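You operate a simulated robot arm through the tools that you are given. There is no shell and no other tool. Be economical: measure what you need, move in short steps, check, and stop when the job is done.

You are at the controls of a simulated two-armed robot. One attempt, no reset.

Task
Take the red core and leave it on the clamp plate. Put the orange hand roller on the low table top away on the bonding bench top. Take the grey can and put it on the end of the grey table by the heap. Pick up the brown tube with one hand, pass it to the other hand and put it on the end of the grey table by the heap. Any order will do. Set down upright: red core, orange hand roller, grey can, brown tube.

It is judged by the outcome, as a careful person would: the job done as asked, and still so three seconds after it is handed in. It fails if anything else is knocked over, pushed out of place, dropped, spilled or broken.

Robot
Two 7-joint arms with fingered hands on one trunk, on a base that drives. Base frame: it is fixed to the floor where the robot stands at the start and does not move with it; the origin is under the middle of the robot, x ahead of it, y to its left, z up; the surface under the hand at the start is at about z = 0.86. Units: m, degrees, N and s.
The left shoulder is at the start at [0.08, 0.241, 1.417], the right one opposite. Places, roughly: bonding bench top [0.6, -1, 0.9]; brown tube [-1.75, 5, 1]; clamp plate (41x15 cm) [0.4, 0.96, 0.88]; end of the grey table by the heap (60x24 cm) [-2.26, 1.54, 0.88]; grey can (7x7x9 cm) [-2.7, 1.5, 0.6]; orange hand roller [-3, 0.75, 0.75]; red core (7x7x13 cm) [0.7, 0, 0.9]. Payload 4.9 kg a hand.
The tool frame of a hand sits at the grasp point between the pads (the TCP): z along the fingers, y along the line on which they close. The tips reach 0.032 m beyond it. Largest opening 0.2 m; the body of the gripper starts 0.089 m behind the TCP. The gripper is a hand of 4 fingers: y runs from the thumb to the fingers, the wrist lies at [0, 0, -0.267] in the tool frame, and closing takes about 1.5 s.
Orientation is that of the tool frame in the base frame, as a unit quaternion [x, y, z, w]. With the fingers straight down and closing along the base's y, the tool's x points along the base's -x, its y along +y and its z along -z.

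Tools
- The arms move only by the tool move_arm. It takes "left_deltas", "right_deltas" or both (then of equal length, played together; a hand with none holds still); each is a list of rows, each an object of numbers (a shift or turn left out is 0, a gripper value left out holds the last): "rx", "ry", "rz": the turn, a rotation vector about the tool's x, y, z in units of 4 degrees (1.0 is 4 degrees); "x", "y", "z": the shift along the tool's x, y, z in units of 50 mm (1.0 is 50 mm); "hand": the finger opening in m, from 0 to 0.2. In form: [{"rx": .., "ry": .., "rz": .., "x": .., "y": .., "z": .., "hand": ..}, ...]. A call has 1 to 10 rows; each row shifts and turns the commanded pose from where the row before left it, along the tool's axes as they then stand. A call with a number of a shift or a turn outside -1 to 1 is refused whole. A row lasts 0.2 s, in which the tool goes at most 0.05 m and 8.6 degrees; a call with a longer step from one row to the next is refused whole, and so is a gripper value outside its range. A pose out of reach is approached as far as the arm can. The call stops where the force on the tool passes 40 N (or 10 N more than at its start, if that is more) or the arm is blocked; 0.2 s more then pass. Each finger travels about 0.072 m/s and halts on what it meets, pressing with about 30 N; the grip force reading is that of the motor and also rises with nothing between the fingers. The clock runs only during rows and for 0.2 s after the last one: add rows that do not move to give the fingers time. The reply holds the time, the measured pose of the TCP, the force on the tool along the base axes, the opening and the grip force, in the units named above and with some noise, with the torque about the TCP (base axes, N m) and any sound that the robot's microphone picked up, and new pictures: "views" is both (left out), scene, wrist or none (wrist: the cameras of the hands that moved).
- Cameras (640 x 400 px; columns grow to the right, rows downward): "scene" is now at [0.1029, 0.0328, 1.5702]; the picture's right is [0.43, -0.90, -0.00], its down [-0.69, -0.33, -0.65] and it looks along [0.59, 0.28, -0.76] (base axes); focal length 253 px, centre (320, 200). "left" rides on the left gripper at [-0.069, -0.069, -0.116] in its tool frame; the picture's right is [0.71, -0.71, 0.00], its down [0.54, 0.54, -0.64] and it looks along [0.45, 0.45, 0.77] (tool axes); focal length 226 px, centre (320, 200). "right" rides on the right gripper at [0.069, -0.069, -0.116] in its tool frame; the picture's right is [0.71, 0.71, 0.00], its down [-0.54, 0.54, -0.64] and it looks along [-0.45, 0.45, 0.77] (tool axes); focal length 226 px, centre (320, 200). There is no depth. A picture from a camera that has moved, and an enlarged one, comes with that camera's place and axes in the base frame and with its lens.
- lift_body(by): slides the trunk up (or, below 0, down) by that many m; the arms and the scene camera ride with it, the base frame stays. It gives what a move gives, with no picture.
- steer(legs): drives the robot by 1 to 6 legs, each [ahead, left, turn to the left] in m, m and degrees, along the robot's own axes; the way and the turn of a leg run together, so that a leg with both is an arc; at most 1.5 m and 180 degrees a leg. The arms and the cameras ride along, it lands a little off, and it stops where it bumps. It gives what a move gives, and a new picture of the scene camera.
- set_grasp(shape, hand): the hand has 4 fingers and takes this shape, open, in about a second: jaw (thumb against the fingers, like two jaws); tri (thumb and two fingers); tip (a fingertip pinch); poke (one finger out to press); point (the index stretched); flat (the hand flat); cup (the hand cupped); fist (a fist). The gripper value then closes the fingers along that shape, each until it touches; the sizes above hold for jaw. It gives what a move gives, with no picture.
- turn_head(pan, tilt): turns the head with the scene camera to pan (to the left, within 86 degrees either way) and tilt (down, from -29 to 69), counted from straight ahead of the robot. It gives what a move gives, and a new picture of the scene camera.
- close_up(camera, box): a new picture of the part [left, top, right, bottom] of that camera's present view, enlarged. No time passes.
- job_done(): hands the job in; it is judged then, once.

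Work in short steps. Places have to be worked out from the pictures, the camera data and where the tool is seen: move nearer, look again, correct. Check each grasp and each placing, and mend what went wrong. You have 165 turns and 260 pictures in all, those below and enlarged ones among them. Open the grippers and draw the arms clear of the work before you hand the job in, unless the task says otherwise; then end with one line.

The tools are called after "Request:" as a command line: name --argument value ..., lists and objects as JSON in quotes. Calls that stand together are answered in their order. move_arm: Moves the arms, as the interface text tells. Its arguments: {"type":"object","properties":{"left_deltas":{"type":"array"},"right_deltas":{"type":"array"},"views":{"type":"string","enum":["both","scene","wrist","none"]}},"required":[]} The other tools are called the same way: lift_body (by) slides the trunk up or down; set_grasp (shape, hand) gives the hand a shape; steer (legs) drives the base; turn_head (pan, tilt) turns the head that bears the scene camera; close_up (camera, box) takes an enlarged picture of a part of a camera's view; job_done () hands the job in.

At the start:

```text
time: 0.0
left_eef_pos: [0.4151, 0.6165, 1.1081]
left_orientation: [0.0, 1.0, 0.0, -0.001]
left_force: [-0.7, -0.3, 0.0]
left_torque: [0.01, 0.02, 0.0]
left_width: 0.1999
left_grip_force: 0.1
left_shape: jaw
right_eef_pos: [0.6756, 0.0428, 1.1514]
right_orientation: [0.0, 1.0, 0.0, 0.0]
right_force: [0.0, 0.3, 0.3]
right_torque: [0.04, 0.01, 0.04]
right_width: 0.1997
right_grip_force: 0.0
right_shape: jaw
trunk travel left (down, up): [-0.325, 0.515]
robot x, y, heading: [-0.0032, 0.0021, 0.1]
head pan, tilt: [25.5, 49.5]
```

scene: 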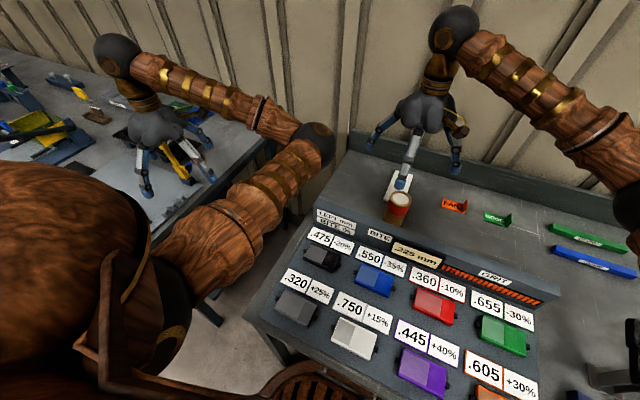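
right: 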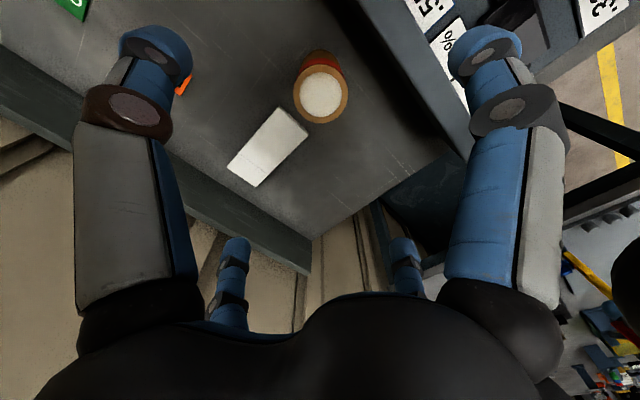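
left: 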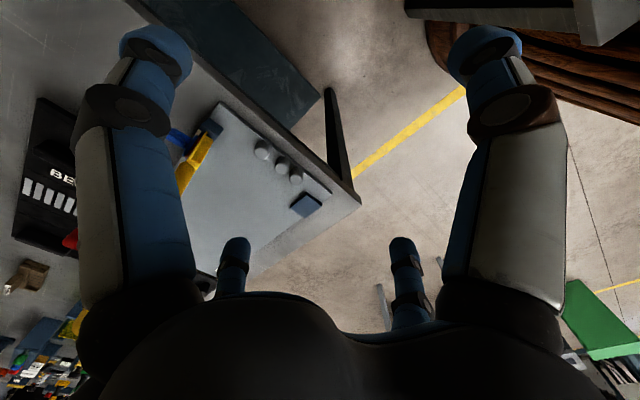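

The red core seems to stand near (0.66, 0.03), with a white block right behind it. I'll enlarge the views to see the core and what lies around it before I grasp.

Request:
close_up --camera "scene" --box '[300, 80, 560, 260]'

Request:
turn_head --pan 75 --tilt 40

```text
2.22 times, centred on (430, 170) of scene
camera zoom: at [0.1029, 0.0328, 1.5702], right [0.43, -0.9, 0.0], down [-0.69, -0.33, -0.65], along [0.59, 0.28, -0.76], focal length 563 px, centre (76, 267)
```

zoom: 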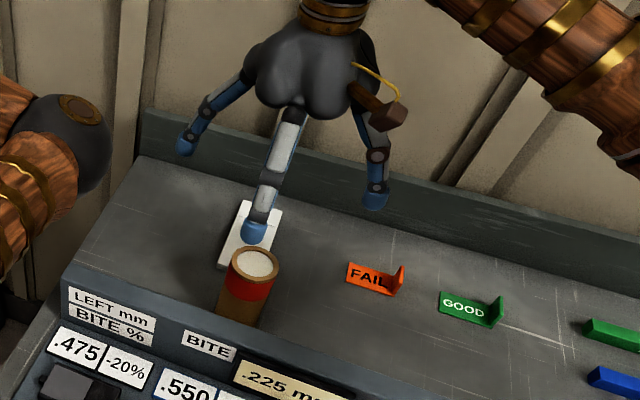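

```text
time: 1.2
left_eef_pos: [0.4157, 0.6152, 1.1077]
left_orientation: [-0.001, 1.0, 0.0, -0.001]
left_force: [0.1, 0.7, 0.8]
left_torque: [0.0, -0.01, 0.0]
left_width: 0.2001
left_grip_force: 0.1
left_shape: jaw
right_eef_pos: [0.6759, 0.0427, 1.1514]
right_orientation: [-0.001, 1.0, 0.0, 0.0]
right_force: [0.6, -0.1, -0.4]
right_torque: [-0.01, 0.04, 0.01]
right_width: 0.2
right_grip_force: 0.0
right_shape: jaw
trunk travel left (down, up): [-0.325, 0.515]
robot x, y, heading: [0.0016, -0.0025, -0.1]
head pan, tilt: [75.0, 40.0]
camera scene: at [0.055, 0.0815, 1.5837], right [0.97, -0.26, 0.0], down [-0.17, -0.62, -0.77], along [0.2, 0.74, -0.64], focal length 253 px, centre (320, 200)
```

scene: 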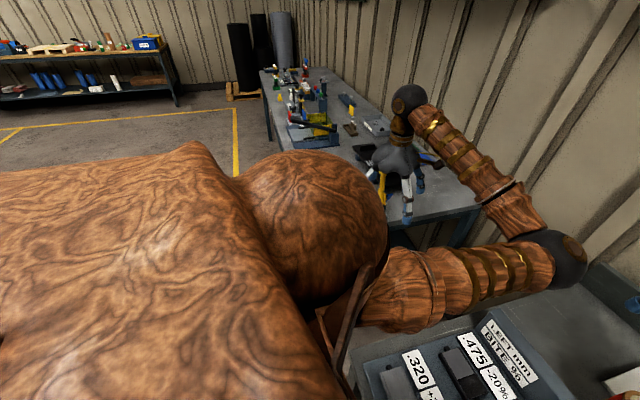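

The white item is a flat card behind the core. I'll centre the right hand over the core, narrow the fingers and come halfway down to look.

Request:
move_arm --right_deltas '[{"x": 0.32, "y": -0.3, "hand": 0.12}, {"z": 0.5}, {"z": 0.5}, {}, {}, {}, {}]'

Request:
turn_head --pan 10 --tilt 50

```text
time: 2.8
left_eef_pos: [0.4139, 0.6161, 1.1076]
left_orientation: [0.0, 1.0, 0.001, -0.001]
left_force: [0.0, -0.6, 1.0]
left_torque: [-0.01, 0.01, -0.01]
left_width: 0.1999
left_grip_force: 0.2
left_shape: jaw
right_eef_pos: [0.6608, 0.0281, 1.1019]
right_orientation: [0.0, 1.0, 0.0, 0.0]
right_force: [0.2, 0.1, 0.2]
right_torque: [0.0, -0.03, -0.01]
right_width: 0.1205
right_grip_force: 0.1
right_shape: jaw
trunk travel left (down, up): [-0.325, 0.515]
robot x, y, heading: [0.0003, 0.0008, -0.0]
head pan, tilt: [75.0, 40.0]
camera scene: at [0.0546, 0.0814, 1.5837], right [0.97, -0.26, 0.0], down [-0.17, -0.62, -0.77], along [0.2, 0.74, -0.64], focal length 253 px, centre (320, 200)
camera right: at [0.5901, -0.0419, 1.2192], right [-0.71, 0.71, 0.0], down [0.54, 0.54, 0.64], along [0.45, 0.45, -0.77], focal length 226 px, centre (320, 200)
```

scene: 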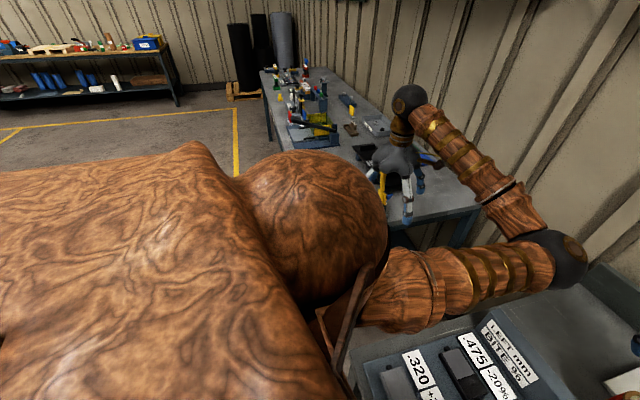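
right: 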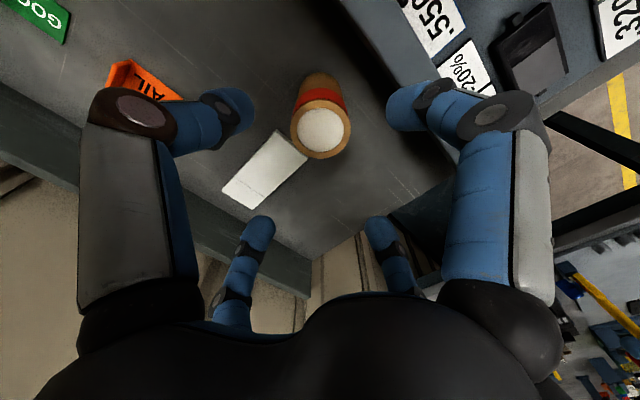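

```text
time: 4.1
left_eef_pos: [0.4156, 0.6173, 1.1061]
left_orientation: [0.0, 1.0, 0.0, -0.001]
left_force: [0.3, 0.3, -0.4]
left_torque: [0.01, -0.03, -0.01]
left_width: 0.1999
left_grip_force: 0.1
left_shape: jaw
right_eef_pos: [0.6588, 0.0268, 1.1024]
right_orientation: [0.0, 1.0, 0.0, 0.0]
right_force: [0.1, -0.1, 0.5]
right_torque: [-0.03, 0.04, 0.02]
right_width: 0.1207
right_grip_force: 0.1
right_shape: jaw
trunk travel left (down, up): [-0.325, 0.515]
robot x, y, heading: [0.0015, 0.0005, -0.1]
head pan, tilt: [10.0, 50.0]
camera scene: at [0.1088, 0.0129, 1.5695], right [0.17, -0.98, 0.0], down [-0.75, -0.13, -0.64], along [0.63, 0.11, -0.77], focal length 253 px, centre (320, 200)
```

scene: 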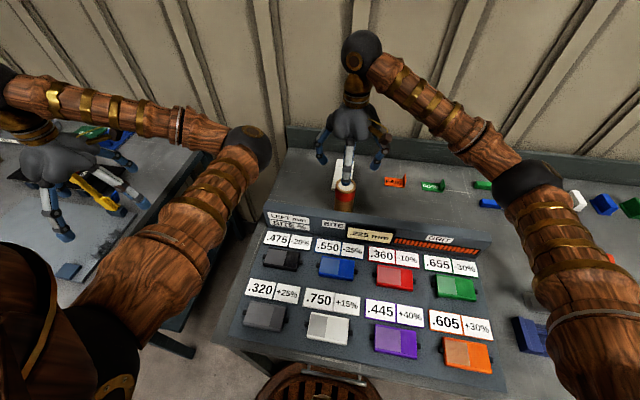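

The core is centred under the hand with clearance all round. I'll descend to mid-height.

Request:
move_arm --right_deltas '[{"z": 0.8}, {"z": 0.8}, {"z": 0.8}, {"z": 0.8}, {}]' --views "both"

```text
time: 5.3
left_eef_pos: [0.4173, 0.6157, 1.1066]
left_orientation: [0.0, 1.0, 0.0, -0.002]
left_force: [-0.6, -0.5, -0.2]
left_torque: [-0.03, -0.01, 0.01]
left_width: 0.2
left_grip_force: 0.0
left_shape: jaw
right_eef_pos: [0.6639, 0.0277, 0.9414]
right_orientation: [0.002, 1.0, -0.001, 0.001]
right_force: [31.1, -1.0, 14.9]
right_torque: [0.02, 2.12, 0.15]
right_width: 0.1148
right_grip_force: 0.1
right_shape: jaw
trunk travel left (down, up): [-0.325, 0.515]
robot x, y, heading: [-0.0017, 0.0004, 0.2]
head pan, tilt: [10.0, 50.0]
camera scene: at [0.1119, 0.0128, 1.5695], right [0.17, -0.98, 0.0], down [-0.76, -0.13, -0.64], along [0.63, 0.11, -0.77], focal length 253 px, centre (320, 200)
camera right: at [0.5936, -0.0423, 1.0576], right [-0.7, 0.71, 0.0], down [0.54, 0.54, 0.64], along [0.46, 0.45, -0.77], focal length 226 px, centre (320, 200)
```

scene: 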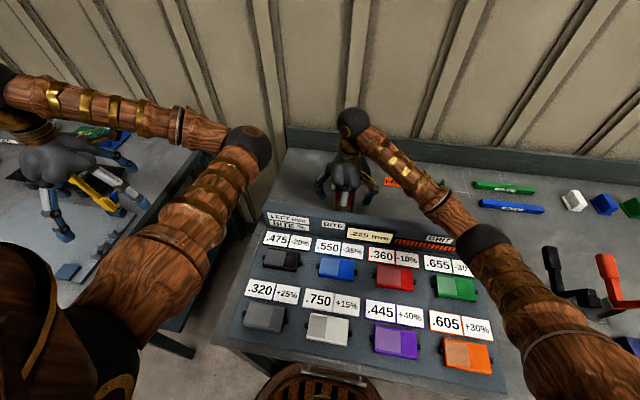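
right: 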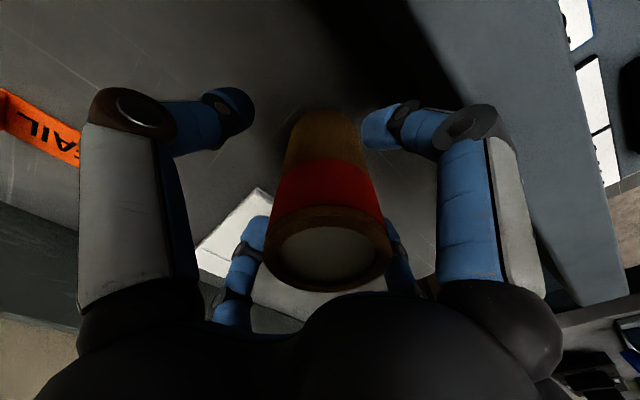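

The finger on the robot's side leans on the console edge (31 N along +x). Closing will draw that finger inward, so I'll close now.

Request:
move_arm --right_deltas '[{"hand": 0.03}, {}, {}, {}, {}, {}, {}]' --views "wrist"

```text
time: 6.9
left_eef_pos: [0.4153, 0.6156, 1.108]
left_orientation: [-0.001, 1.0, 0.0, -0.001]
left_force: [-0.1, -0.3, -0.1]
left_torque: [0.01, -0.01, 0.0]
left_width: 0.2
left_grip_force: 0.0
left_shape: jaw
right_eef_pos: [0.6594, 0.0288, 0.9412]
right_orientation: [0.0, 1.0, 0.0, 0.0]
right_force: [0.8, -0.7, -1.9]
right_torque: [0.02, -0.01, -0.01]
right_width: 0.0573
right_grip_force: 30.8
right_shape: jaw
trunk travel left (down, up): [-0.325, 0.515]
robot x, y, heading: [-0.001, 0.0008, 0.2]
head pan, tilt: [10.0, 50.0]
camera right: at [0.5902, -0.0415, 1.0581], right [-0.71, 0.71, 0.0], down [0.54, 0.54, 0.64], along [0.45, 0.45, -0.77], focal length 226 px, centre (320, 200)
```

right: 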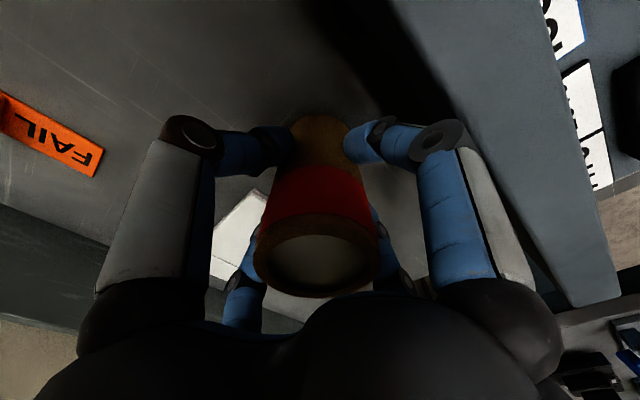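

The core is gripped, at about 57 mm between the fingers. I'll lift it straight up and check.

Request:
move_arm --right_deltas '[{"z": -0.5}, {"z": -0.8}, {"z": -0.9}, {"z": -0.9}, {"z": -0.9}, {"z": -0.9}, {}]' --views "wrist"

Request:
turn_head --pan 50 --tilt 50

```text
time: 8.5
left_eef_pos: [0.4149, 0.6153, 1.1078]
left_orientation: [0.0, 1.0, -0.001, -0.001]
left_force: [0.9, 0.1, -0.3]
left_torque: [-0.03, -0.03, 0.04]
left_width: 0.2
left_grip_force: 0.1
left_shape: jaw
right_eef_pos: [0.6586, 0.0272, 1.1887]
right_orientation: [0.0, 1.0, 0.0, -0.001]
right_force: [-0.2, -0.8, -0.9]
right_torque: [0.02, 0.02, -0.01]
right_width: 0.0572
right_grip_force: 30.2
right_shape: jaw
trunk travel left (down, up): [-0.325, 0.515]
robot x, y, heading: [-0.001, -0.0017, -0.2]
head pan, tilt: [10.0, 50.0]
camera right: at [0.588, -0.0413, 1.3039], right [-0.71, 0.71, 0.0], down [0.54, 0.54, 0.64], along [0.45, 0.45, -0.77], focal length 226 px, centre (320, 200)
```

right: 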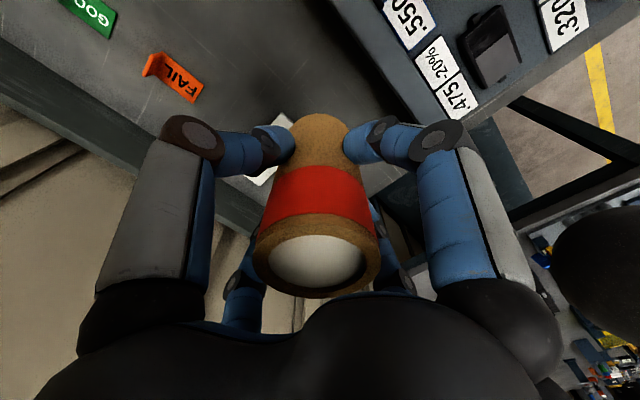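

```text
time: 9.6
left_eef_pos: [0.415, 0.6171, 1.1076]
left_orientation: [0.0, 1.0, 0.0, 0.0]
left_force: [0.0, 0.3, -0.1]
left_torque: [0.0, 0.01, -0.02]
left_width: 0.1997
left_grip_force: 0.1
left_shape: jaw
right_eef_pos: [0.6577, 0.0284, 1.1873]
right_orientation: [0.0, 1.0, 0.0, 0.0]
right_force: [0.3, 0.4, -1.2]
right_torque: [-0.03, 0.0, 0.0]
right_width: 0.057
right_grip_force: 29.4
right_shape: jaw
trunk travel left (down, up): [-0.325, 0.515]
robot x, y, heading: [-0.001, 0.0006, 0.1]
head pan, tilt: [50.0, 50.0]
camera scene: at [0.0827, 0.0583, 1.5695], right [0.77, -0.64, 0.0], down [-0.49, -0.59, -0.64], along [0.41, 0.49, -0.77], focal length 253 px, centre (320, 200)
```

scene: 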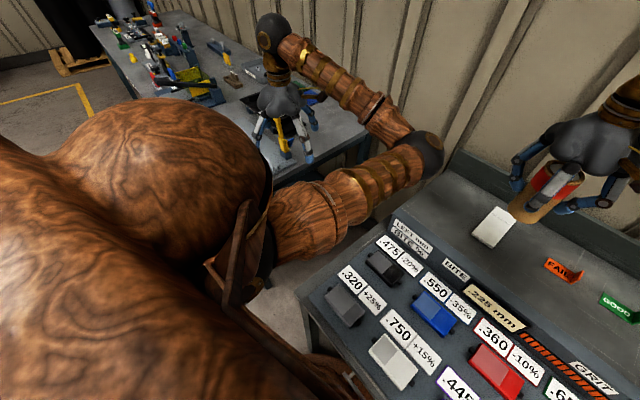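

The core is safely up. The left hand hides the clamp plate, so I'll raise it and draw it back, then look there.

Request:
move_arm --left_deltas '[{"z": -1}, {"z": -1}, {"z": -1}, {"y": -0.9}, {"y": -0.9}, {"y": -0.9}, {"y": -0.9}, {}]' --views "both"

```text
time: 11.4
left_eef_pos: [0.416, 0.4376, 1.2563]
left_orientation: [0.0, 1.0, 0.0, -0.002]
left_force: [-0.4, 0.3, 0.2]
left_torque: [-0.05, 0.02, 0.02]
left_width: 0.1999
left_grip_force: 0.1
left_shape: jaw
right_eef_pos: [0.6576, 0.0287, 1.1869]
right_orientation: [0.001, 1.0, 0.0, 0.0]
right_force: [-0.5, 0.0, -2.6]
right_torque: [-0.01, 0.0, 0.03]
right_width: 0.0572
right_grip_force: 30.1
right_shape: jaw
trunk travel left (down, up): [-0.325, 0.515]
robot x, y, heading: [-0.0002, 0.0004, -0.0]
head pan, tilt: [50.0, 50.0]
camera scene: at [0.0828, 0.06, 1.5694], right [0.77, -0.64, 0.0], down [-0.49, -0.59, -0.64], along [0.41, 0.49, -0.77], focal length 253 px, centre (320, 200)
camera left: at [0.4834, 0.3689, 1.3719], right [-0.71, -0.71, 0.0], down [-0.54, 0.54, 0.64], along [-0.46, 0.45, -0.77], focal length 226 px, centre (320, 200)
```

scene: 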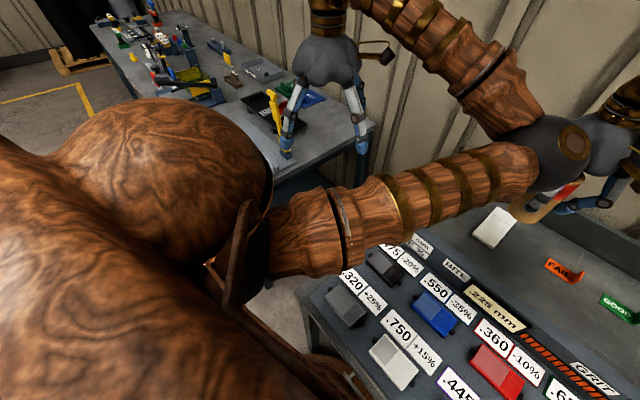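
left: 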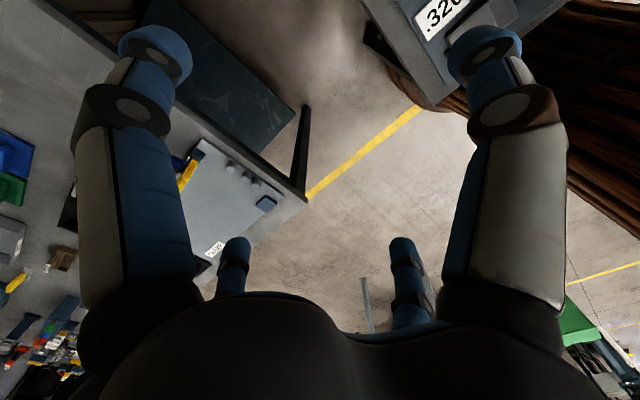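

The clamp bench runs along +y with its edge near x = 0.23. I'll back off and slide left, staying at heading 0, so the right hand comes over the plate.

Request:
steer --legs '[[-0.3, 0, 0], [0, 1.13, 0]]'

Request:
turn_head --pan 0 --tilt 45

```text
time: 18.8
left_eef_pos: [0.1108, 1.5646, 1.258]
left_orientation: [-0.001, 1.0, 0.0, -0.002]
left_force: [0.2, -0.2, 0.1]
left_torque: [0.01, -0.02, 0.0]
left_width: 0.2001
left_grip_force: 0.0
left_shape: jaw
right_eef_pos: [0.3548, 1.1571, 1.1869]
right_orientation: [-0.001, 1.0, 0.0, 0.0]
right_force: [-0.7, 0.2, -1.2]
right_torque: [0.01, -0.01, 0.01]
right_width: 0.057
right_grip_force: 30.7
right_shape: jaw
trunk travel left (down, up): [-0.325, 0.515]
robot x, y, heading: [-0.3054, 1.1288, 0.1]
head pan, tilt: [50.0, 50.0]
camera scene: at [-0.2203, 1.1848, 1.5695], right [0.77, -0.64, 0.0], down [-0.49, -0.59, -0.64], along [0.41, 0.49, -0.77], focal length 253 px, centre (320, 200)
```

scene: 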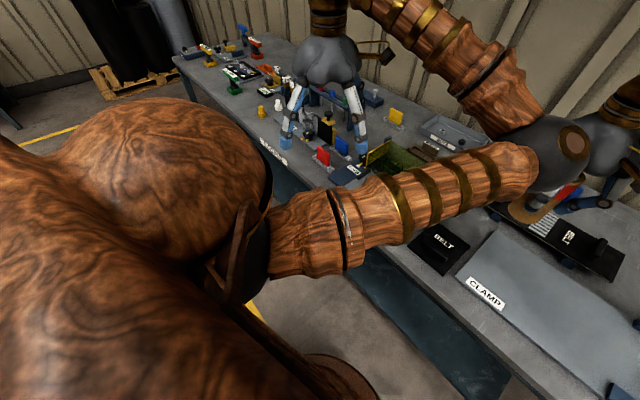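

```text
time: 20.0
left_eef_pos: [0.1109, 1.5638, 1.2566]
left_orientation: [-0.002, 1.0, 0.0, -0.001]
left_force: [-0.4, 0.2, 0.4]
left_torque: [-0.04, -0.02, 0.02]
left_width: 0.2001
left_grip_force: 0.2
left_shape: jaw
right_eef_pos: [0.3533, 1.1557, 1.1868]
right_orientation: [0.0, 1.0, 0.0, 0.0]
right_force: [0.3, -0.6, -1.2]
right_torque: [0.0, 0.01, 0.0]
right_width: 0.0572
right_grip_force: 29.9
right_shape: jaw
trunk travel left (down, up): [-0.325, 0.515]
robot x, y, heading: [-0.298, 1.1243, 0.1]
head pan, tilt: [0.0, 45.0]
camera scene: at [-0.1883, 1.1263, 1.5764], right [0.0, -1.0, 0.0], down [-0.71, 0.0, -0.71], along [0.71, 0.0, -0.71], focal length 253 px, centre (320, 200)
```

scene: 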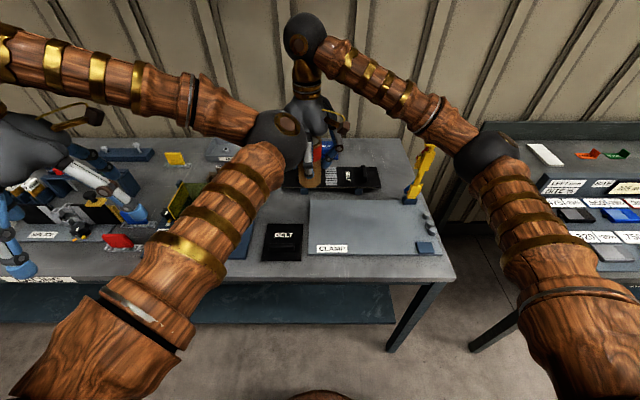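

The CLAMP plate spans about x 0.27–0.51 and y 0.73–1.16. I'll carry the core over to (0.39, 1.0), lower it to just above and look.

Request:
move_arm --right_deltas '[{"x": -0.7, "y": -0.7}, {"y": -0.8}, {"y": -0.8}, {"y": -0.8}, {"z": 0.8}, {"z": 0.8}, {"z": 0.8}, {"z": 0.8}, {"z": 0.7}, {}]' --views "both"

```text
time: 22.2
left_eef_pos: [0.1096, 1.5638, 1.2561]
left_orientation: [-0.002, 1.0, 0.0, -0.001]
left_force: [0.8, -0.2, -0.1]
left_torque: [0.02, 0.02, 0.01]
left_width: 0.1998
left_grip_force: 0.1
left_shape: jaw
right_eef_pos: [0.3918, 1.0014, 0.9912]
right_orientation: [-0.001, 1.0, 0.0, 0.001]
right_force: [-1.0, 0.2, -1.6]
right_torque: [0.0, 0.0, 0.01]
right_width: 0.0569
right_grip_force: 29.9
right_shape: jaw
trunk travel left (down, up): [-0.325, 0.515]
robot x, y, heading: [-0.3015, 1.1266, 0.3]
head pan, tilt: [0.0, 45.0]
camera scene: at [-0.1887, 1.1261, 1.5765], right [0.0, -1.0, 0.0], down [-0.71, 0.0, -0.71], along [0.71, 0.0, -0.71], focal length 253 px, centre (320, 200)
camera right: at [0.3209, 0.9312, 1.1086], right [-0.71, 0.71, 0.0], down [0.54, 0.54, 0.64], along [0.45, 0.46, -0.77], focal length 226 px, centre (320, 200)
```

scene: 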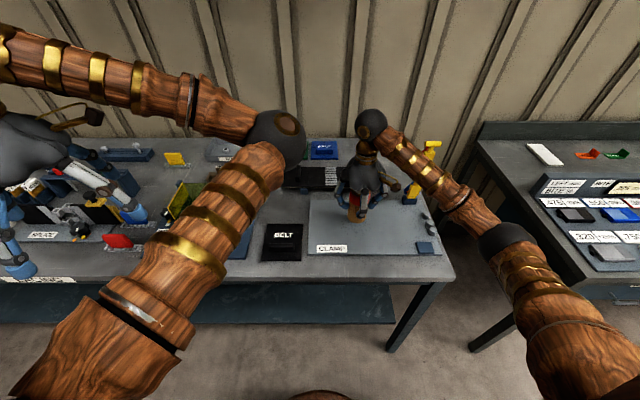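
right: 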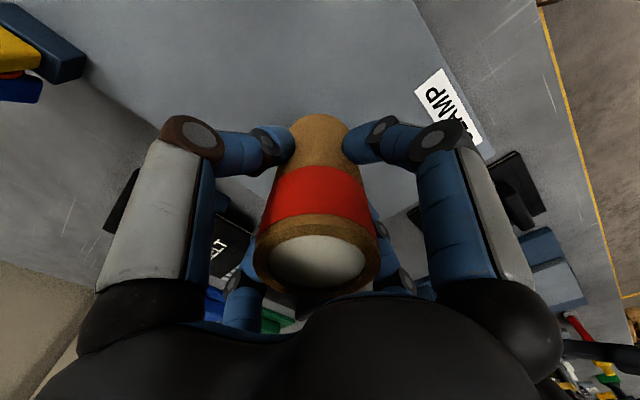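

The core is over the plate, so I'll lower it gently until the force shows contact.

Request:
move_arm --right_deltas '[{"z": 0.3}, {"z": 0.1}, {"z": 0.1}, {"z": 0.1}]' --views "none"

```text
time: 23.2
left_eef_pos: [0.1108, 1.5643, 1.257]
left_orientation: [-0.002, 1.0, 0.0, -0.001]
left_force: [-0.3, -1.0, -0.2]
left_torque: [-0.02, 0.0, 0.01]
left_width: 0.2001
left_grip_force: 0.1
left_shape: jaw
right_eef_pos: [0.3906, 1.0009, 0.9621]
right_orientation: [-0.001, 1.0, -0.001, -0.001]
right_force: [-1.1, 0.4, -0.4]
right_torque: [0.01, 0.04, -0.02]
right_width: 0.0571
right_grip_force: 30.2
right_shape: jaw
trunk travel left (down, up): [-0.325, 0.515]
robot x, y, heading: [-0.3068, 1.1274, 0.1]
head pan, tilt: [0.0, 45.0]
```

No contact yet, so I'll keep going in small steps.

Request:
move_arm --right_deltas '[{"z": 0.06}, {"z": 0.06}, {"z": 0.06}, {"z": 0.06}]' --views "wrist"

```text
time: 24.2
left_eef_pos: [0.1097, 1.5634, 1.2575]
left_orientation: [-0.002, 1.0, 0.0, -0.001]
left_force: [0.4, 0.2, -0.3]
left_torque: [0.01, 0.03, 0.04]
left_width: 0.2001
left_grip_force: 0.1
left_shape: jaw
right_eef_pos: [0.3891, 1.0017, 0.951]
right_orientation: [0.0, 1.0, 0.001, -0.001]
right_force: [1.2, -0.5, 2.6]
right_torque: [-0.03, -0.06, -0.01]
right_width: 0.0574
right_grip_force: 29.7
right_shape: jaw
trunk travel left (down, up): [-0.325, 0.515]
robot x, y, heading: [-0.3014, 1.1247, 0.2]
head pan, tilt: [0.0, 45.0]
camera right: at [0.3201, 0.9319, 1.0674], right [-0.71, 0.71, 0.0], down [0.54, 0.54, 0.64], along [0.45, 0.46, -0.77], focal length 226 px, centre (320, 200)
```

right: 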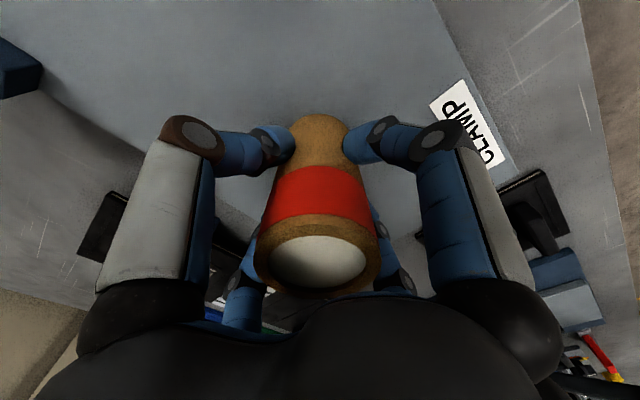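

The force changed from −1 to +2.6 N, so contact is starting. I'll lower one more small step.

Request:
move_arm --right_deltas '[{"z": 0.03}, {"z": 0.03}, {}]' --views "none"

```text
time: 25.0
left_eef_pos: [0.1091, 1.565, 1.2591]
left_orientation: [-0.002, 1.0, 0.0, 0.001]
left_force: [-0.2, 0.0, 0.2]
left_torque: [0.0, 0.0, 0.01]
left_width: 0.1997
left_grip_force: 0.1
left_shape: jaw
right_eef_pos: [0.389, 1.0014, 0.9493]
right_orientation: [-0.001, 1.0, 0.0, 0.002]
right_force: [3.6, 0.1, 25.1]
right_torque: [-0.06, -0.26, 0.06]
right_width: 0.058
right_grip_force: 30.4
right_shape: jaw
trunk travel left (down, up): [-0.325, 0.515]
robot x, y, heading: [-0.3041, 1.1276, 0.3]
head pan, tilt: [0.0, 45.0]
```

Firm contact. I'll ease up 1.5 mm, open the fingers moderately and rise.

Request:
move_arm --right_deltas '[{"z": -0.03, "hand": 0.11}, {}, {}, {}, {}, {"z": -0.3}, {"z": -0.7}, {"z": -0.9}, {"z": -0.9}, {"z": -0.9}]' --views "both"

```text
time: 27.2
left_eef_pos: [0.1095, 1.5646, 1.2567]
left_orientation: [-0.001, 1.0, -0.001, 0.0]
left_force: [-0.6, -0.5, -0.2]
left_torque: [0.0, -0.04, 0.0]
left_width: 0.1995
left_grip_force: 0.0
left_shape: jaw
right_eef_pos: [0.3897, 1.0013, 1.1358]
right_orientation: [-0.001, 1.0, 0.0, -0.001]
right_force: [-0.5, 0.8, 0.0]
right_torque: [-0.03, 0.02, 0.04]
right_width: 0.1096
right_grip_force: 0.2
right_shape: jaw
trunk travel left (down, up): [-0.325, 0.515]
robot x, y, heading: [-0.3028, 1.1252, 0.1]
head pan, tilt: [0.0, 45.0]
camera scene: at [-0.1895, 1.1267, 1.5764], right [0.0, -1.0, 0.0], down [-0.71, 0.0, -0.71], along [0.71, 0.0, -0.71], focal length 253 px, centre (320, 200)
camera right: at [0.3194, 0.9321, 1.2526], right [-0.71, 0.71, 0.0], down [0.54, 0.54, 0.64], along [0.45, 0.46, -0.77], focal length 226 px, centre (320, 200)
```

scene: 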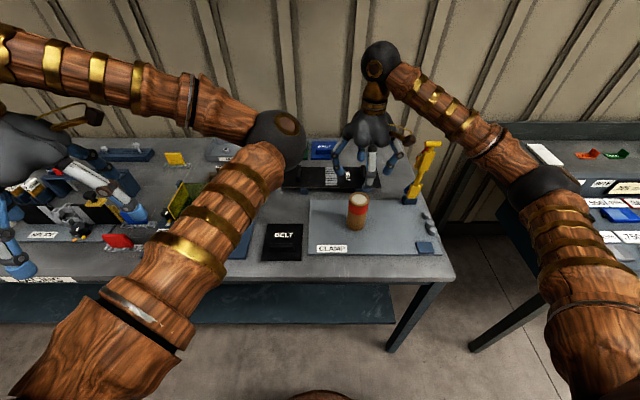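
right: 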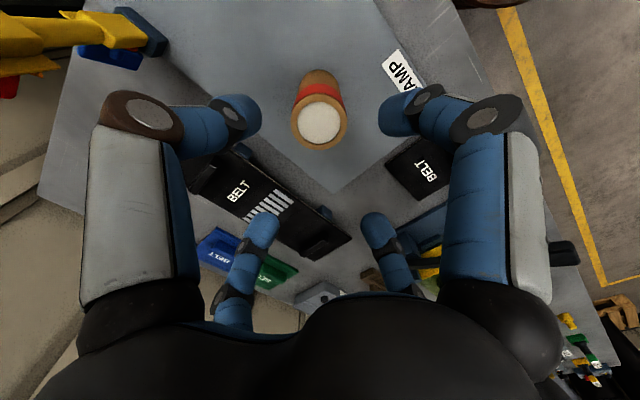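

The core stands upright on the plate. Now I'll raise and tuck the right arm, then back off and turn round toward the tables behind me.

Request:
move_arm --right_deltas '[{"z": -0.95}, {"z": -0.95}, {"z": -0.6, "x": 0.6}, {"x": 0.9}, {"x": 0.9}, {"x": 0.9, "y": -0.3}, {"x": 0.7, "y": -0.6}, {"x": 0.6, "y": -0.7}, {"y": -0.9}, {"y": -0.9}]' --views "none"

Request:
steer --legs '[[-0.5, 0, 0], [0, 0, 90]]'

Request:
turn_head --pan 70 --tilt 25

```text
time: 29.4
left_eef_pos: [0.11, 1.5621, 1.2587]
left_orientation: [-0.001, 1.0, 0.001, 0.0]
left_force: [-1.0, 0.0, 0.3]
left_torque: [0.03, -0.04, -0.01]
left_width: 0.1997
left_grip_force: 0.0
left_shape: jaw
right_eef_pos: [0.1589, 0.8296, 1.2579]
right_orientation: [-0.001, 1.0, 0.001, 0.001]
right_force: [0.6, -0.5, -0.7]
right_torque: [0.07, 0.0, -0.03]
right_width: 0.1099
right_grip_force: 0.0
right_shape: jaw
trunk travel left (down, up): [-0.325, 0.515]
robot x, y, heading: [-0.304, 1.1269, 0.0]
head pan, tilt: [0.0, 45.0]
```

```text
time: 36.1
left_eef_pos: [-1.2347, 1.5442, 1.2567]
left_orientation: [-0.704, 0.711, -0.001, -0.001]
left_force: [0.2, 0.2, 0.1]
left_torque: [0.02, 0.0, 0.0]
left_width: 0.2002
left_grip_force: 0.1
left_shape: jaw
right_eef_pos: [-0.4998, 1.5853, 1.2589]
right_orientation: [-0.704, 0.711, 0.001, 0.0]
right_force: [0.2, 1.3, -0.8]
right_torque: [-0.01, 0.03, 0.02]
right_width: 0.1096
right_grip_force: 0.0
right_shape: jaw
trunk travel left (down, up): [-0.325, 0.515]
robot x, y, heading: [-0.8027, 1.1274, 89.5]
head pan, tilt: [0.0, 45.0]
camera scene: at [-0.7986, 1.2367, 1.5764], right [1.0, -0.01, 0.0], down [-0.01, -0.71, -0.71], along [0.01, 0.71, -0.71], focal length 253 px, centre (320, 200)
```

scene: 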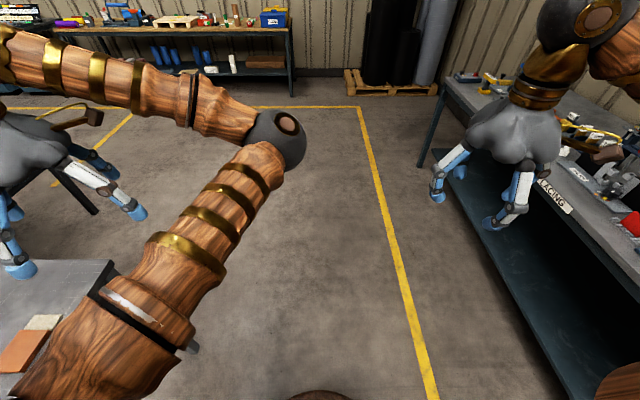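

```text
time: 37.5
left_eef_pos: [-1.2338, 1.5448, 1.2571]
left_orientation: [-0.704, 0.71, -0.001, -0.001]
left_force: [0.0, -0.1, 0.2]
left_torque: [0.02, -0.04, -0.02]
left_width: 0.2
left_grip_force: 0.0
left_shape: jaw
right_eef_pos: [-0.5005, 1.585, 1.2581]
right_orientation: [-0.704, 0.71, 0.0, 0.0]
right_force: [0.7, 0.1, -0.4]
right_torque: [0.0, 0.03, 0.0]
right_width: 0.1099
right_grip_force: 0.2
right_shape: jaw
trunk travel left (down, up): [-0.325, 0.515]
robot x, y, heading: [-0.7998, 1.1239, 89.3]
head pan, tilt: [70.0, 25.0]
camera scene: at [-0.8858, 1.1878, 1.607], right [0.35, 0.94, 0.0], down [0.4, -0.15, -0.91], along [-0.85, 0.32, -0.42], focal length 253 px, centre (320, 200)
```

scene: 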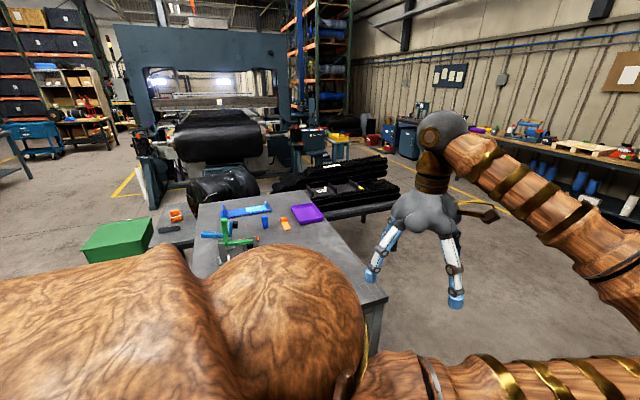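

A grey table stands to my left with the heap of black belts behind it. I'll zoom in on it and the things beyond.

Request:
close_up --camera "scene" --box '[80, 130, 400, 330]'

```text
2.00 times, centred on (240, 230) of scene
camera zoom: at [-0.8858, 1.1878, 1.607], right [0.35, 0.94, 0.0], down [0.4, -0.15, -0.91], along [-0.85, 0.32, -0.42], focal length 506 px, centre (480, 140)
```

zoom: 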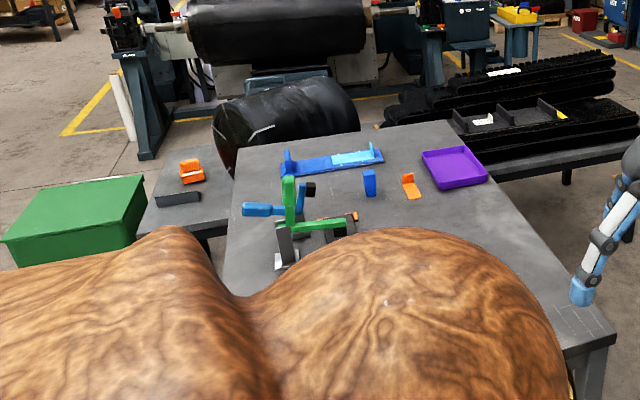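

The can must be hidden behind the far side of the table. I'll drive round to the table's +y side, near the heap, and look from there.

Request:
steer --legs '[[1.25, 0, 0], [0, 1.0, 0], [0, 0, 110]]'

Request:
turn_head --pan 10 --tilt 35

```text
time: 53.3
left_eef_pos: [-2.0323, 1.8116, 1.2574]
left_orientation: [0.983, 0.184, 0.001, 0.0]
left_force: [-0.4, 0.3, 0.0]
left_torque: [0.01, 0.02, -0.02]
left_width: 0.2
left_grip_force: 0.1
left_shape: jaw
right_eef_pos: [-2.3415, 2.4776, 1.2587]
right_orientation: [0.983, 0.183, 0.0, 0.0]
right_force: [0.2, -0.3, -0.3]
right_torque: [-0.02, -0.02, -0.04]
right_width: 0.1096
right_grip_force: 0.0
right_shape: jaw
trunk travel left (down, up): [-0.325, 0.515]
robot x, y, heading: [-1.7998, 2.367, -158.8]
head pan, tilt: [70.0, 25.0]
camera scene: at [-1.8272, 2.2638, 1.607], right [-1.0, -0.02, 0.0], down [-0.01, 0.42, -0.91], along [0.02, -0.91, -0.42], focal length 253 px, centre (320, 200)
```

scene: 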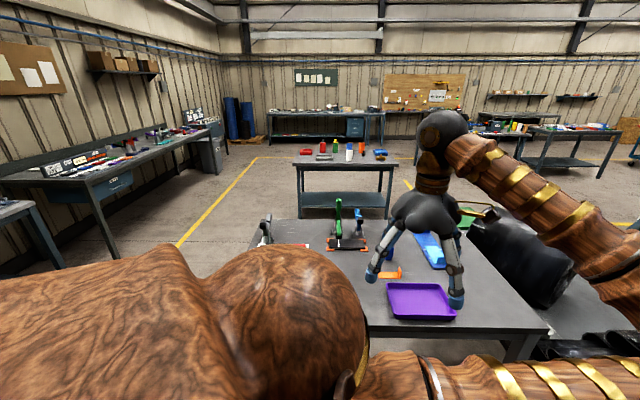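

```text
time: 54.6
left_eef_pos: [-2.0321, 1.8102, 1.2575]
left_orientation: [0.983, 0.184, 0.0, 0.0]
left_force: [0.3, -0.1, 0.1]
left_torque: [-0.02, -0.01, 0.01]
left_width: 0.1998
left_grip_force: 0.0
left_shape: jaw
right_eef_pos: [-2.34, 2.4769, 1.2577]
right_orientation: [0.983, 0.183, -0.001, 0.0]
right_force: [-0.6, 0.2, 0.6]
right_torque: [-0.02, 0.03, -0.01]
right_width: 0.1099
right_grip_force: 0.1
right_shape: jaw
trunk travel left (down, up): [-0.325, 0.515]
robot x, y, heading: [-1.8013, 2.3682, -158.6]
head pan, tilt: [10.0, 35.0]
camera scene: at [-1.9043, 2.3101, 1.5913], right [-0.52, 0.86, 0.0], down [0.49, 0.3, -0.82], along [-0.7, -0.42, -0.57], focal length 253 px, centre (320, 200)
```

scene: 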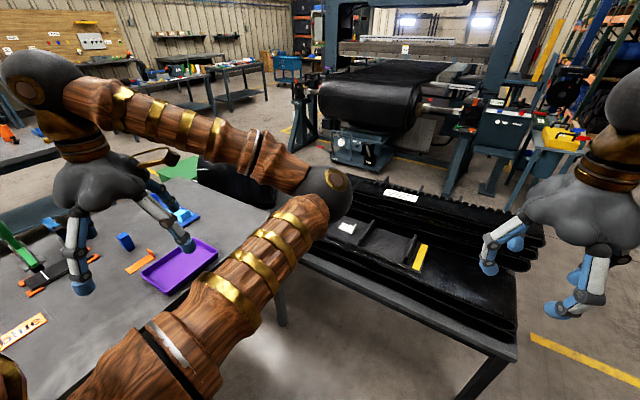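

My left arm blocks the view toward the can. I'll swing the left hand outward, turn the base a little left and look straight ahead.

Request:
move_arm --left_deltas '[{"z": -0.9}, {"z": -0.9}, {"y": 0.95}, {"y": 0.95}, {"y": 0.95}, {"y": 0.95}, {"y": 0.95}, {}]' --views "none"

Request:
turn_head --pan 20 --tilt 40

```text
time: 56.4
left_eef_pos: [-1.9471, 1.5909, 1.3474]
left_orientation: [0.983, 0.185, 0.001, 0.001]
left_force: [1.2, 0.7, 1.1]
left_torque: [-0.03, -0.02, 0.01]
left_width: 0.2
left_grip_force: 0.0
left_shape: jaw
right_eef_pos: [-2.3409, 2.4786, 1.2575]
right_orientation: [0.983, 0.183, 0.0, 0.0]
right_force: [-0.7, 0.5, 0.4]
right_torque: [-0.03, -0.02, 0.0]
right_width: 0.1097
right_grip_force: 0.1
right_shape: jaw
trunk travel left (down, up): [-0.325, 0.515]
robot x, y, heading: [-1.8022, 2.3674, -159.0]
head pan, tilt: [10.0, 35.0]
```

```text
time: 57.1
left_eef_pos: [-1.9469, 1.5896, 1.3464]
left_orientation: [0.983, 0.184, 0.001, 0.0]
left_force: [-0.3, 0.4, -0.5]
left_torque: [0.0, -0.04, -0.02]
left_width: 0.1998
left_grip_force: 0.2
left_shape: jaw
right_eef_pos: [-2.3413, 2.4771, 1.2581]
right_orientation: [0.983, 0.183, 0.0, 0.0]
right_force: [0.7, -0.1, -0.2]
right_torque: [0.0, 0.03, -0.02]
right_width: 0.1097
right_grip_force: 0.0
right_shape: jaw
trunk travel left (down, up): [-0.325, 0.515]
robot x, y, heading: [-1.8019, 2.3652, -158.7]
head pan, tilt: [20.0, 40.0]
camera scene: at [-1.8934, 2.3003, 1.5837], right [-0.66, 0.75, 0.0], down [0.48, 0.42, -0.77], along [-0.58, -0.5, -0.64], focal length 253 px, centre (320, 200)
```

scene: 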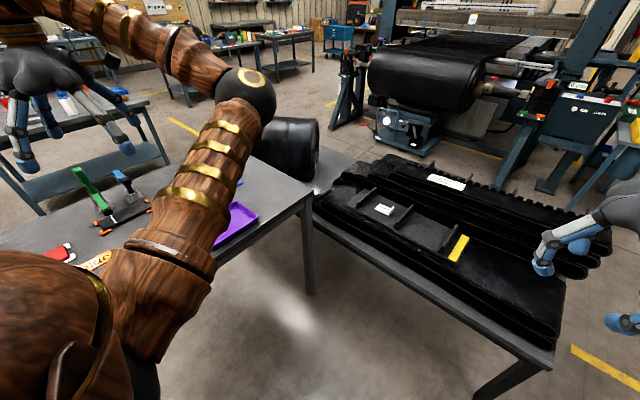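

Request:
close_up --camera "scene" --box '[220, 110, 460, 260]'

```text
2.67 times, centred on (340, 185) of scene
camera zoom: at [-1.8934, 2.3003, 1.5837], right [-0.66, 0.75, 0.0], down [0.48, 0.42, -0.77], along [-0.58, -0.5, -0.64], focal length 675 px, centre (267, 240)
```

zoom: 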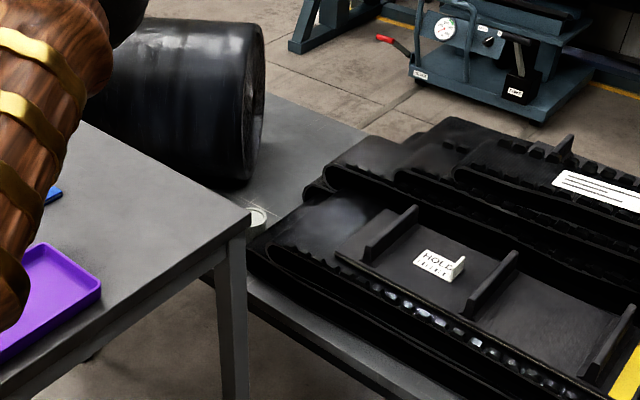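

I can see the can's top in the zoom, tucked at about (-2.79, 1.49) between the grey table's far edge, the belts and the black roll. I'll drive into the pocket near (-2.15, 2.13) to bring it within the left hand's reach.

Request:
steer --legs '[[0.4, 0.08, 0]]'

Request:
move_arm --left_deltas '[{"x": -0.95}, {"x": -0.95}, {"x": -0.95}, {"x": -0.95}, {"x": -0.95}, {"x": -0.95}, {}]' --views "both"

```text
time: 59.6
left_eef_pos: [-2.2878, 1.371, 1.3478]
left_orientation: [0.983, 0.184, -0.001, 0.0]
left_force: [-0.2, -0.6, 0.4]
left_torque: [0.01, -0.02, 0.02]
left_width: 0.2001
left_grip_force: 0.0
left_shape: jaw
right_eef_pos: [-2.6837, 2.2589, 1.2588]
right_orientation: [0.983, 0.183, 0.0, 0.0]
right_force: [0.9, -0.4, -0.6]
right_torque: [-0.01, 0.0, 0.03]
right_width: 0.1098
right_grip_force: 0.1
right_shape: jaw
trunk travel left (down, up): [-0.325, 0.515]
robot x, y, heading: [-2.1437, 2.1503, -158.7]
head pan, tilt: [20.0, 40.0]
camera scene: at [-2.2355, 2.0817, 1.5838], right [-0.66, 0.75, 0.0], down [0.48, 0.42, -0.77], along [-0.58, -0.5, -0.64], focal length 253 px, centre (320, 200)
```

scene: 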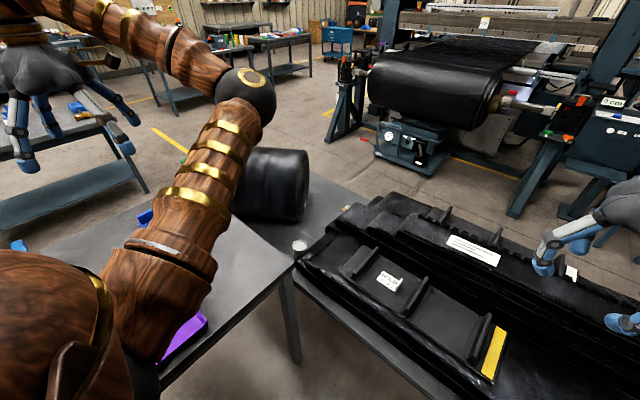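

```text
time: 61.2
left_eef_pos: [-2.5537, 1.2658, 1.3474]
left_orientation: [0.983, 0.185, 0.0, 0.0]
left_force: [-0.1, -0.3, -0.1]
left_torque: [-0.03, 0.02, 0.02]
left_width: 0.2
left_grip_force: 0.1
left_shape: jaw
right_eef_pos: [-2.6848, 2.2586, 1.259]
right_orientation: [0.983, 0.184, 0.001, -0.001]
right_force: [-0.6, 0.7, -0.8]
right_torque: [0.0, 0.0, -0.02]
right_width: 0.1097
right_grip_force: 0.0
right_shape: jaw
trunk travel left (down, up): [-0.325, 0.515]
robot x, y, heading: [-2.1465, 2.1498, -158.7]
head pan, tilt: [20.0, 40.0]
camera scene: at [-2.2361, 2.0816, 1.5838], right [-0.66, 0.75, 0.0], down [0.48, 0.42, -0.77], along [-0.58, -0.5, -0.64], focal length 253 px, centre (320, 200)
camera left: at [-2.6439, 1.3049, 1.4622], right [0.4, 0.92, 0.0], down [0.7, -0.31, 0.64], along [0.59, -0.26, -0.77], focal length 226 px, centre (320, 200)
```

scene: 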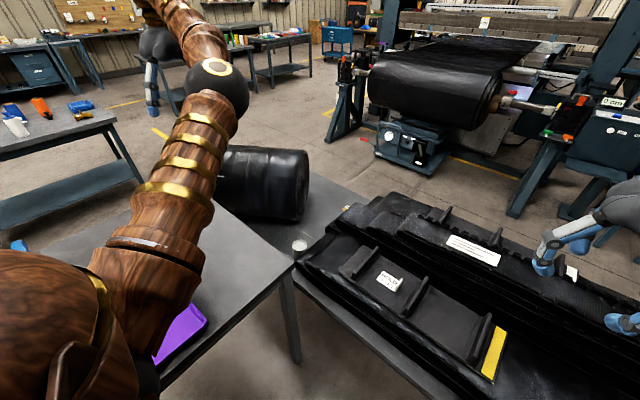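
left: 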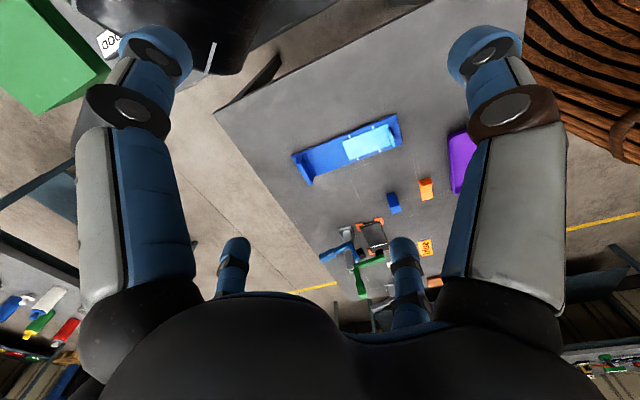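

Request:
close_up --camera "scene" --box '[240, 190, 380, 278]'

```text
4.55 times, centred on (310, 234) of scene
camera zoom: at [-2.2361, 2.0816, 1.5838], right [-0.66, 0.75, 0.0], down [0.48, 0.42, -0.77], along [-0.58, -0.5, -0.64], focal length 1151 px, centre (366, 46)
```

zoom: 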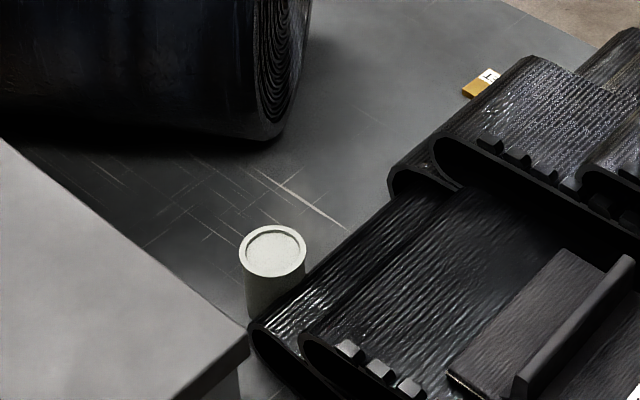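

The can stands beside the belt fold. I'll bring the left hand over it, yawing about 31° so the fingers straddle the belt line diagonally, and look from above.

Request:
move_arm --left_deltas '[{"y": -0.9, "rz": -1, "hand": 0.12}, {"y": -0.8, "x": -0.3, "rz": -1}, {"y": -0.8, "x": -0.4, "rz": -1}, {"y": -0.8, "x": -0.4, "rz": -1}, {"y": -0.8, "x": -0.4, "rz": -1}, {"y": -0.4, "x": -0.2, "rz": -1}, {"rz": -1}, {"rz": -0.7}, {}]' --views "both"

```text
time: 63.2
left_eef_pos: [-2.7378, 1.4141, 1.3451]
left_orientation: [0.898, 0.44, 0.001, 0.0]
left_force: [0.2, 0.6, 0.5]
left_torque: [0.02, -0.01, -0.02]
left_width: 0.1203
left_grip_force: 0.0
left_shape: jaw
right_eef_pos: [-2.6855, 2.2578, 1.2584]
right_orientation: [0.983, 0.183, -0.001, 0.0]
right_force: [1.1, -0.1, 0.0]
right_torque: [0.01, 0.01, -0.02]
right_width: 0.1099
right_grip_force: 0.0
right_shape: jaw
trunk travel left (down, up): [-0.325, 0.515]
robot x, y, heading: [-2.1471, 2.1496, -158.8]
head pan, tilt: [20.0, 40.0]
camera scene: at [-2.2365, 2.0808, 1.5837], right [-0.66, 0.75, 0.0], down [0.48, 0.42, -0.77], along [-0.58, -0.5, -0.64], focal length 253 px, centre (320, 200)
camera left: at [-2.8354, 1.4026, 1.4617], right [-0.12, 0.99, 0.0], down [0.76, 0.09, 0.64], along [0.64, 0.08, -0.77], focal length 226 px, centre (320, 200)
```

scene: 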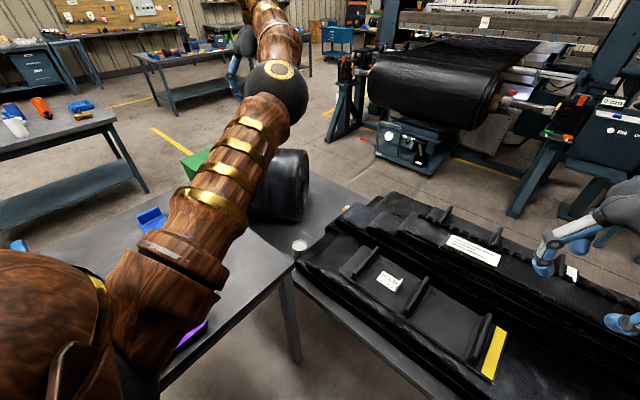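
left: 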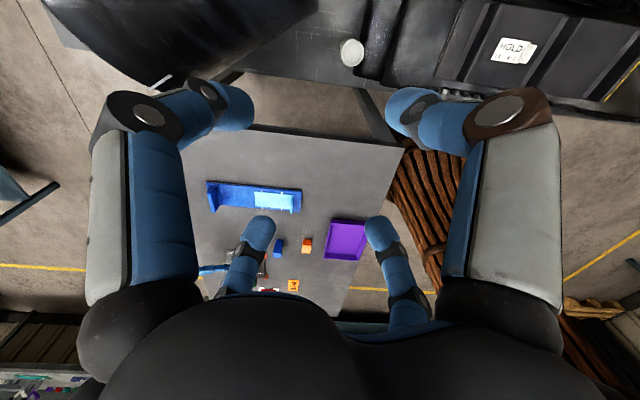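

Triangulating both views puts the can's top at about (-2.75, 1.51, 0.68), with clear bench around it. I'll centre over it, then lower partway and look again.

Request:
move_arm --left_deltas '[{"x": 0.67, "y": -0.67}, {"x": 0.67, "y": -0.67}, {"z": 0.9}, {"z": 0.9}, {"z": 0.9}, {"z": 0.9}, {"z": 0.9}, {"z": 0.9}, {}]' --views "both"

```text
time: 65.2
left_eef_pos: [-2.7499, 1.5082, 1.0761]
left_orientation: [0.899, 0.438, 0.0, 0.0]
left_force: [1.0, 0.4, 0.8]
left_torque: [-0.01, 0.01, -0.03]
left_width: 0.1205
left_grip_force: 0.1
left_shape: jaw
right_eef_pos: [-2.6847, 2.2589, 1.2586]
right_orientation: [0.983, 0.183, 0.0, 0.0]
right_force: [0.4, -0.9, 0.7]
right_torque: [-0.03, 0.04, -0.01]
right_width: 0.1096
right_grip_force: 0.1
right_shape: jaw
trunk travel left (down, up): [-0.325, 0.515]
robot x, y, heading: [-2.146, 2.1502, -158.8]
head pan, tilt: [20.0, 40.0]
camera scene: at [-2.2362, 2.0814, 1.5837], right [-0.66, 0.75, 0.0], down [0.48, 0.42, -0.77], along [-0.58, -0.5, -0.64], focal length 253 px, centre (320, 200)
camera left: at [-2.8466, 1.4968, 1.1921], right [-0.12, 0.99, 0.0], down [0.76, 0.09, 0.64], along [0.64, 0.08, -0.77], focal length 226 px, centre (320, 200)
```

scene: 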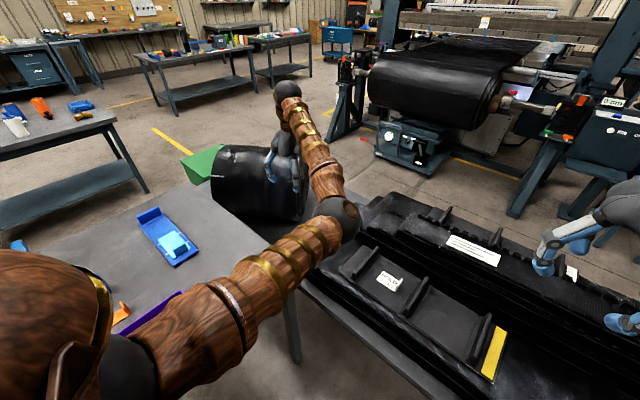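
left: 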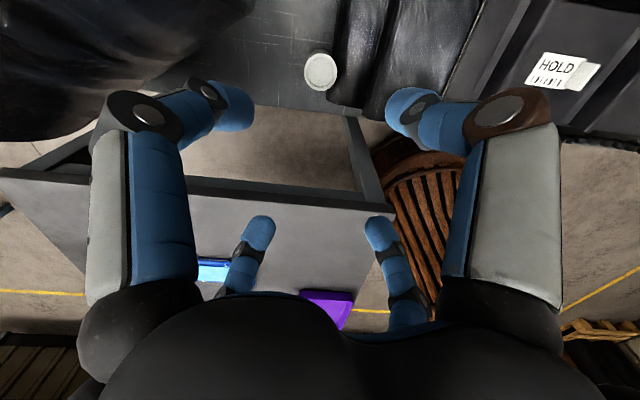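

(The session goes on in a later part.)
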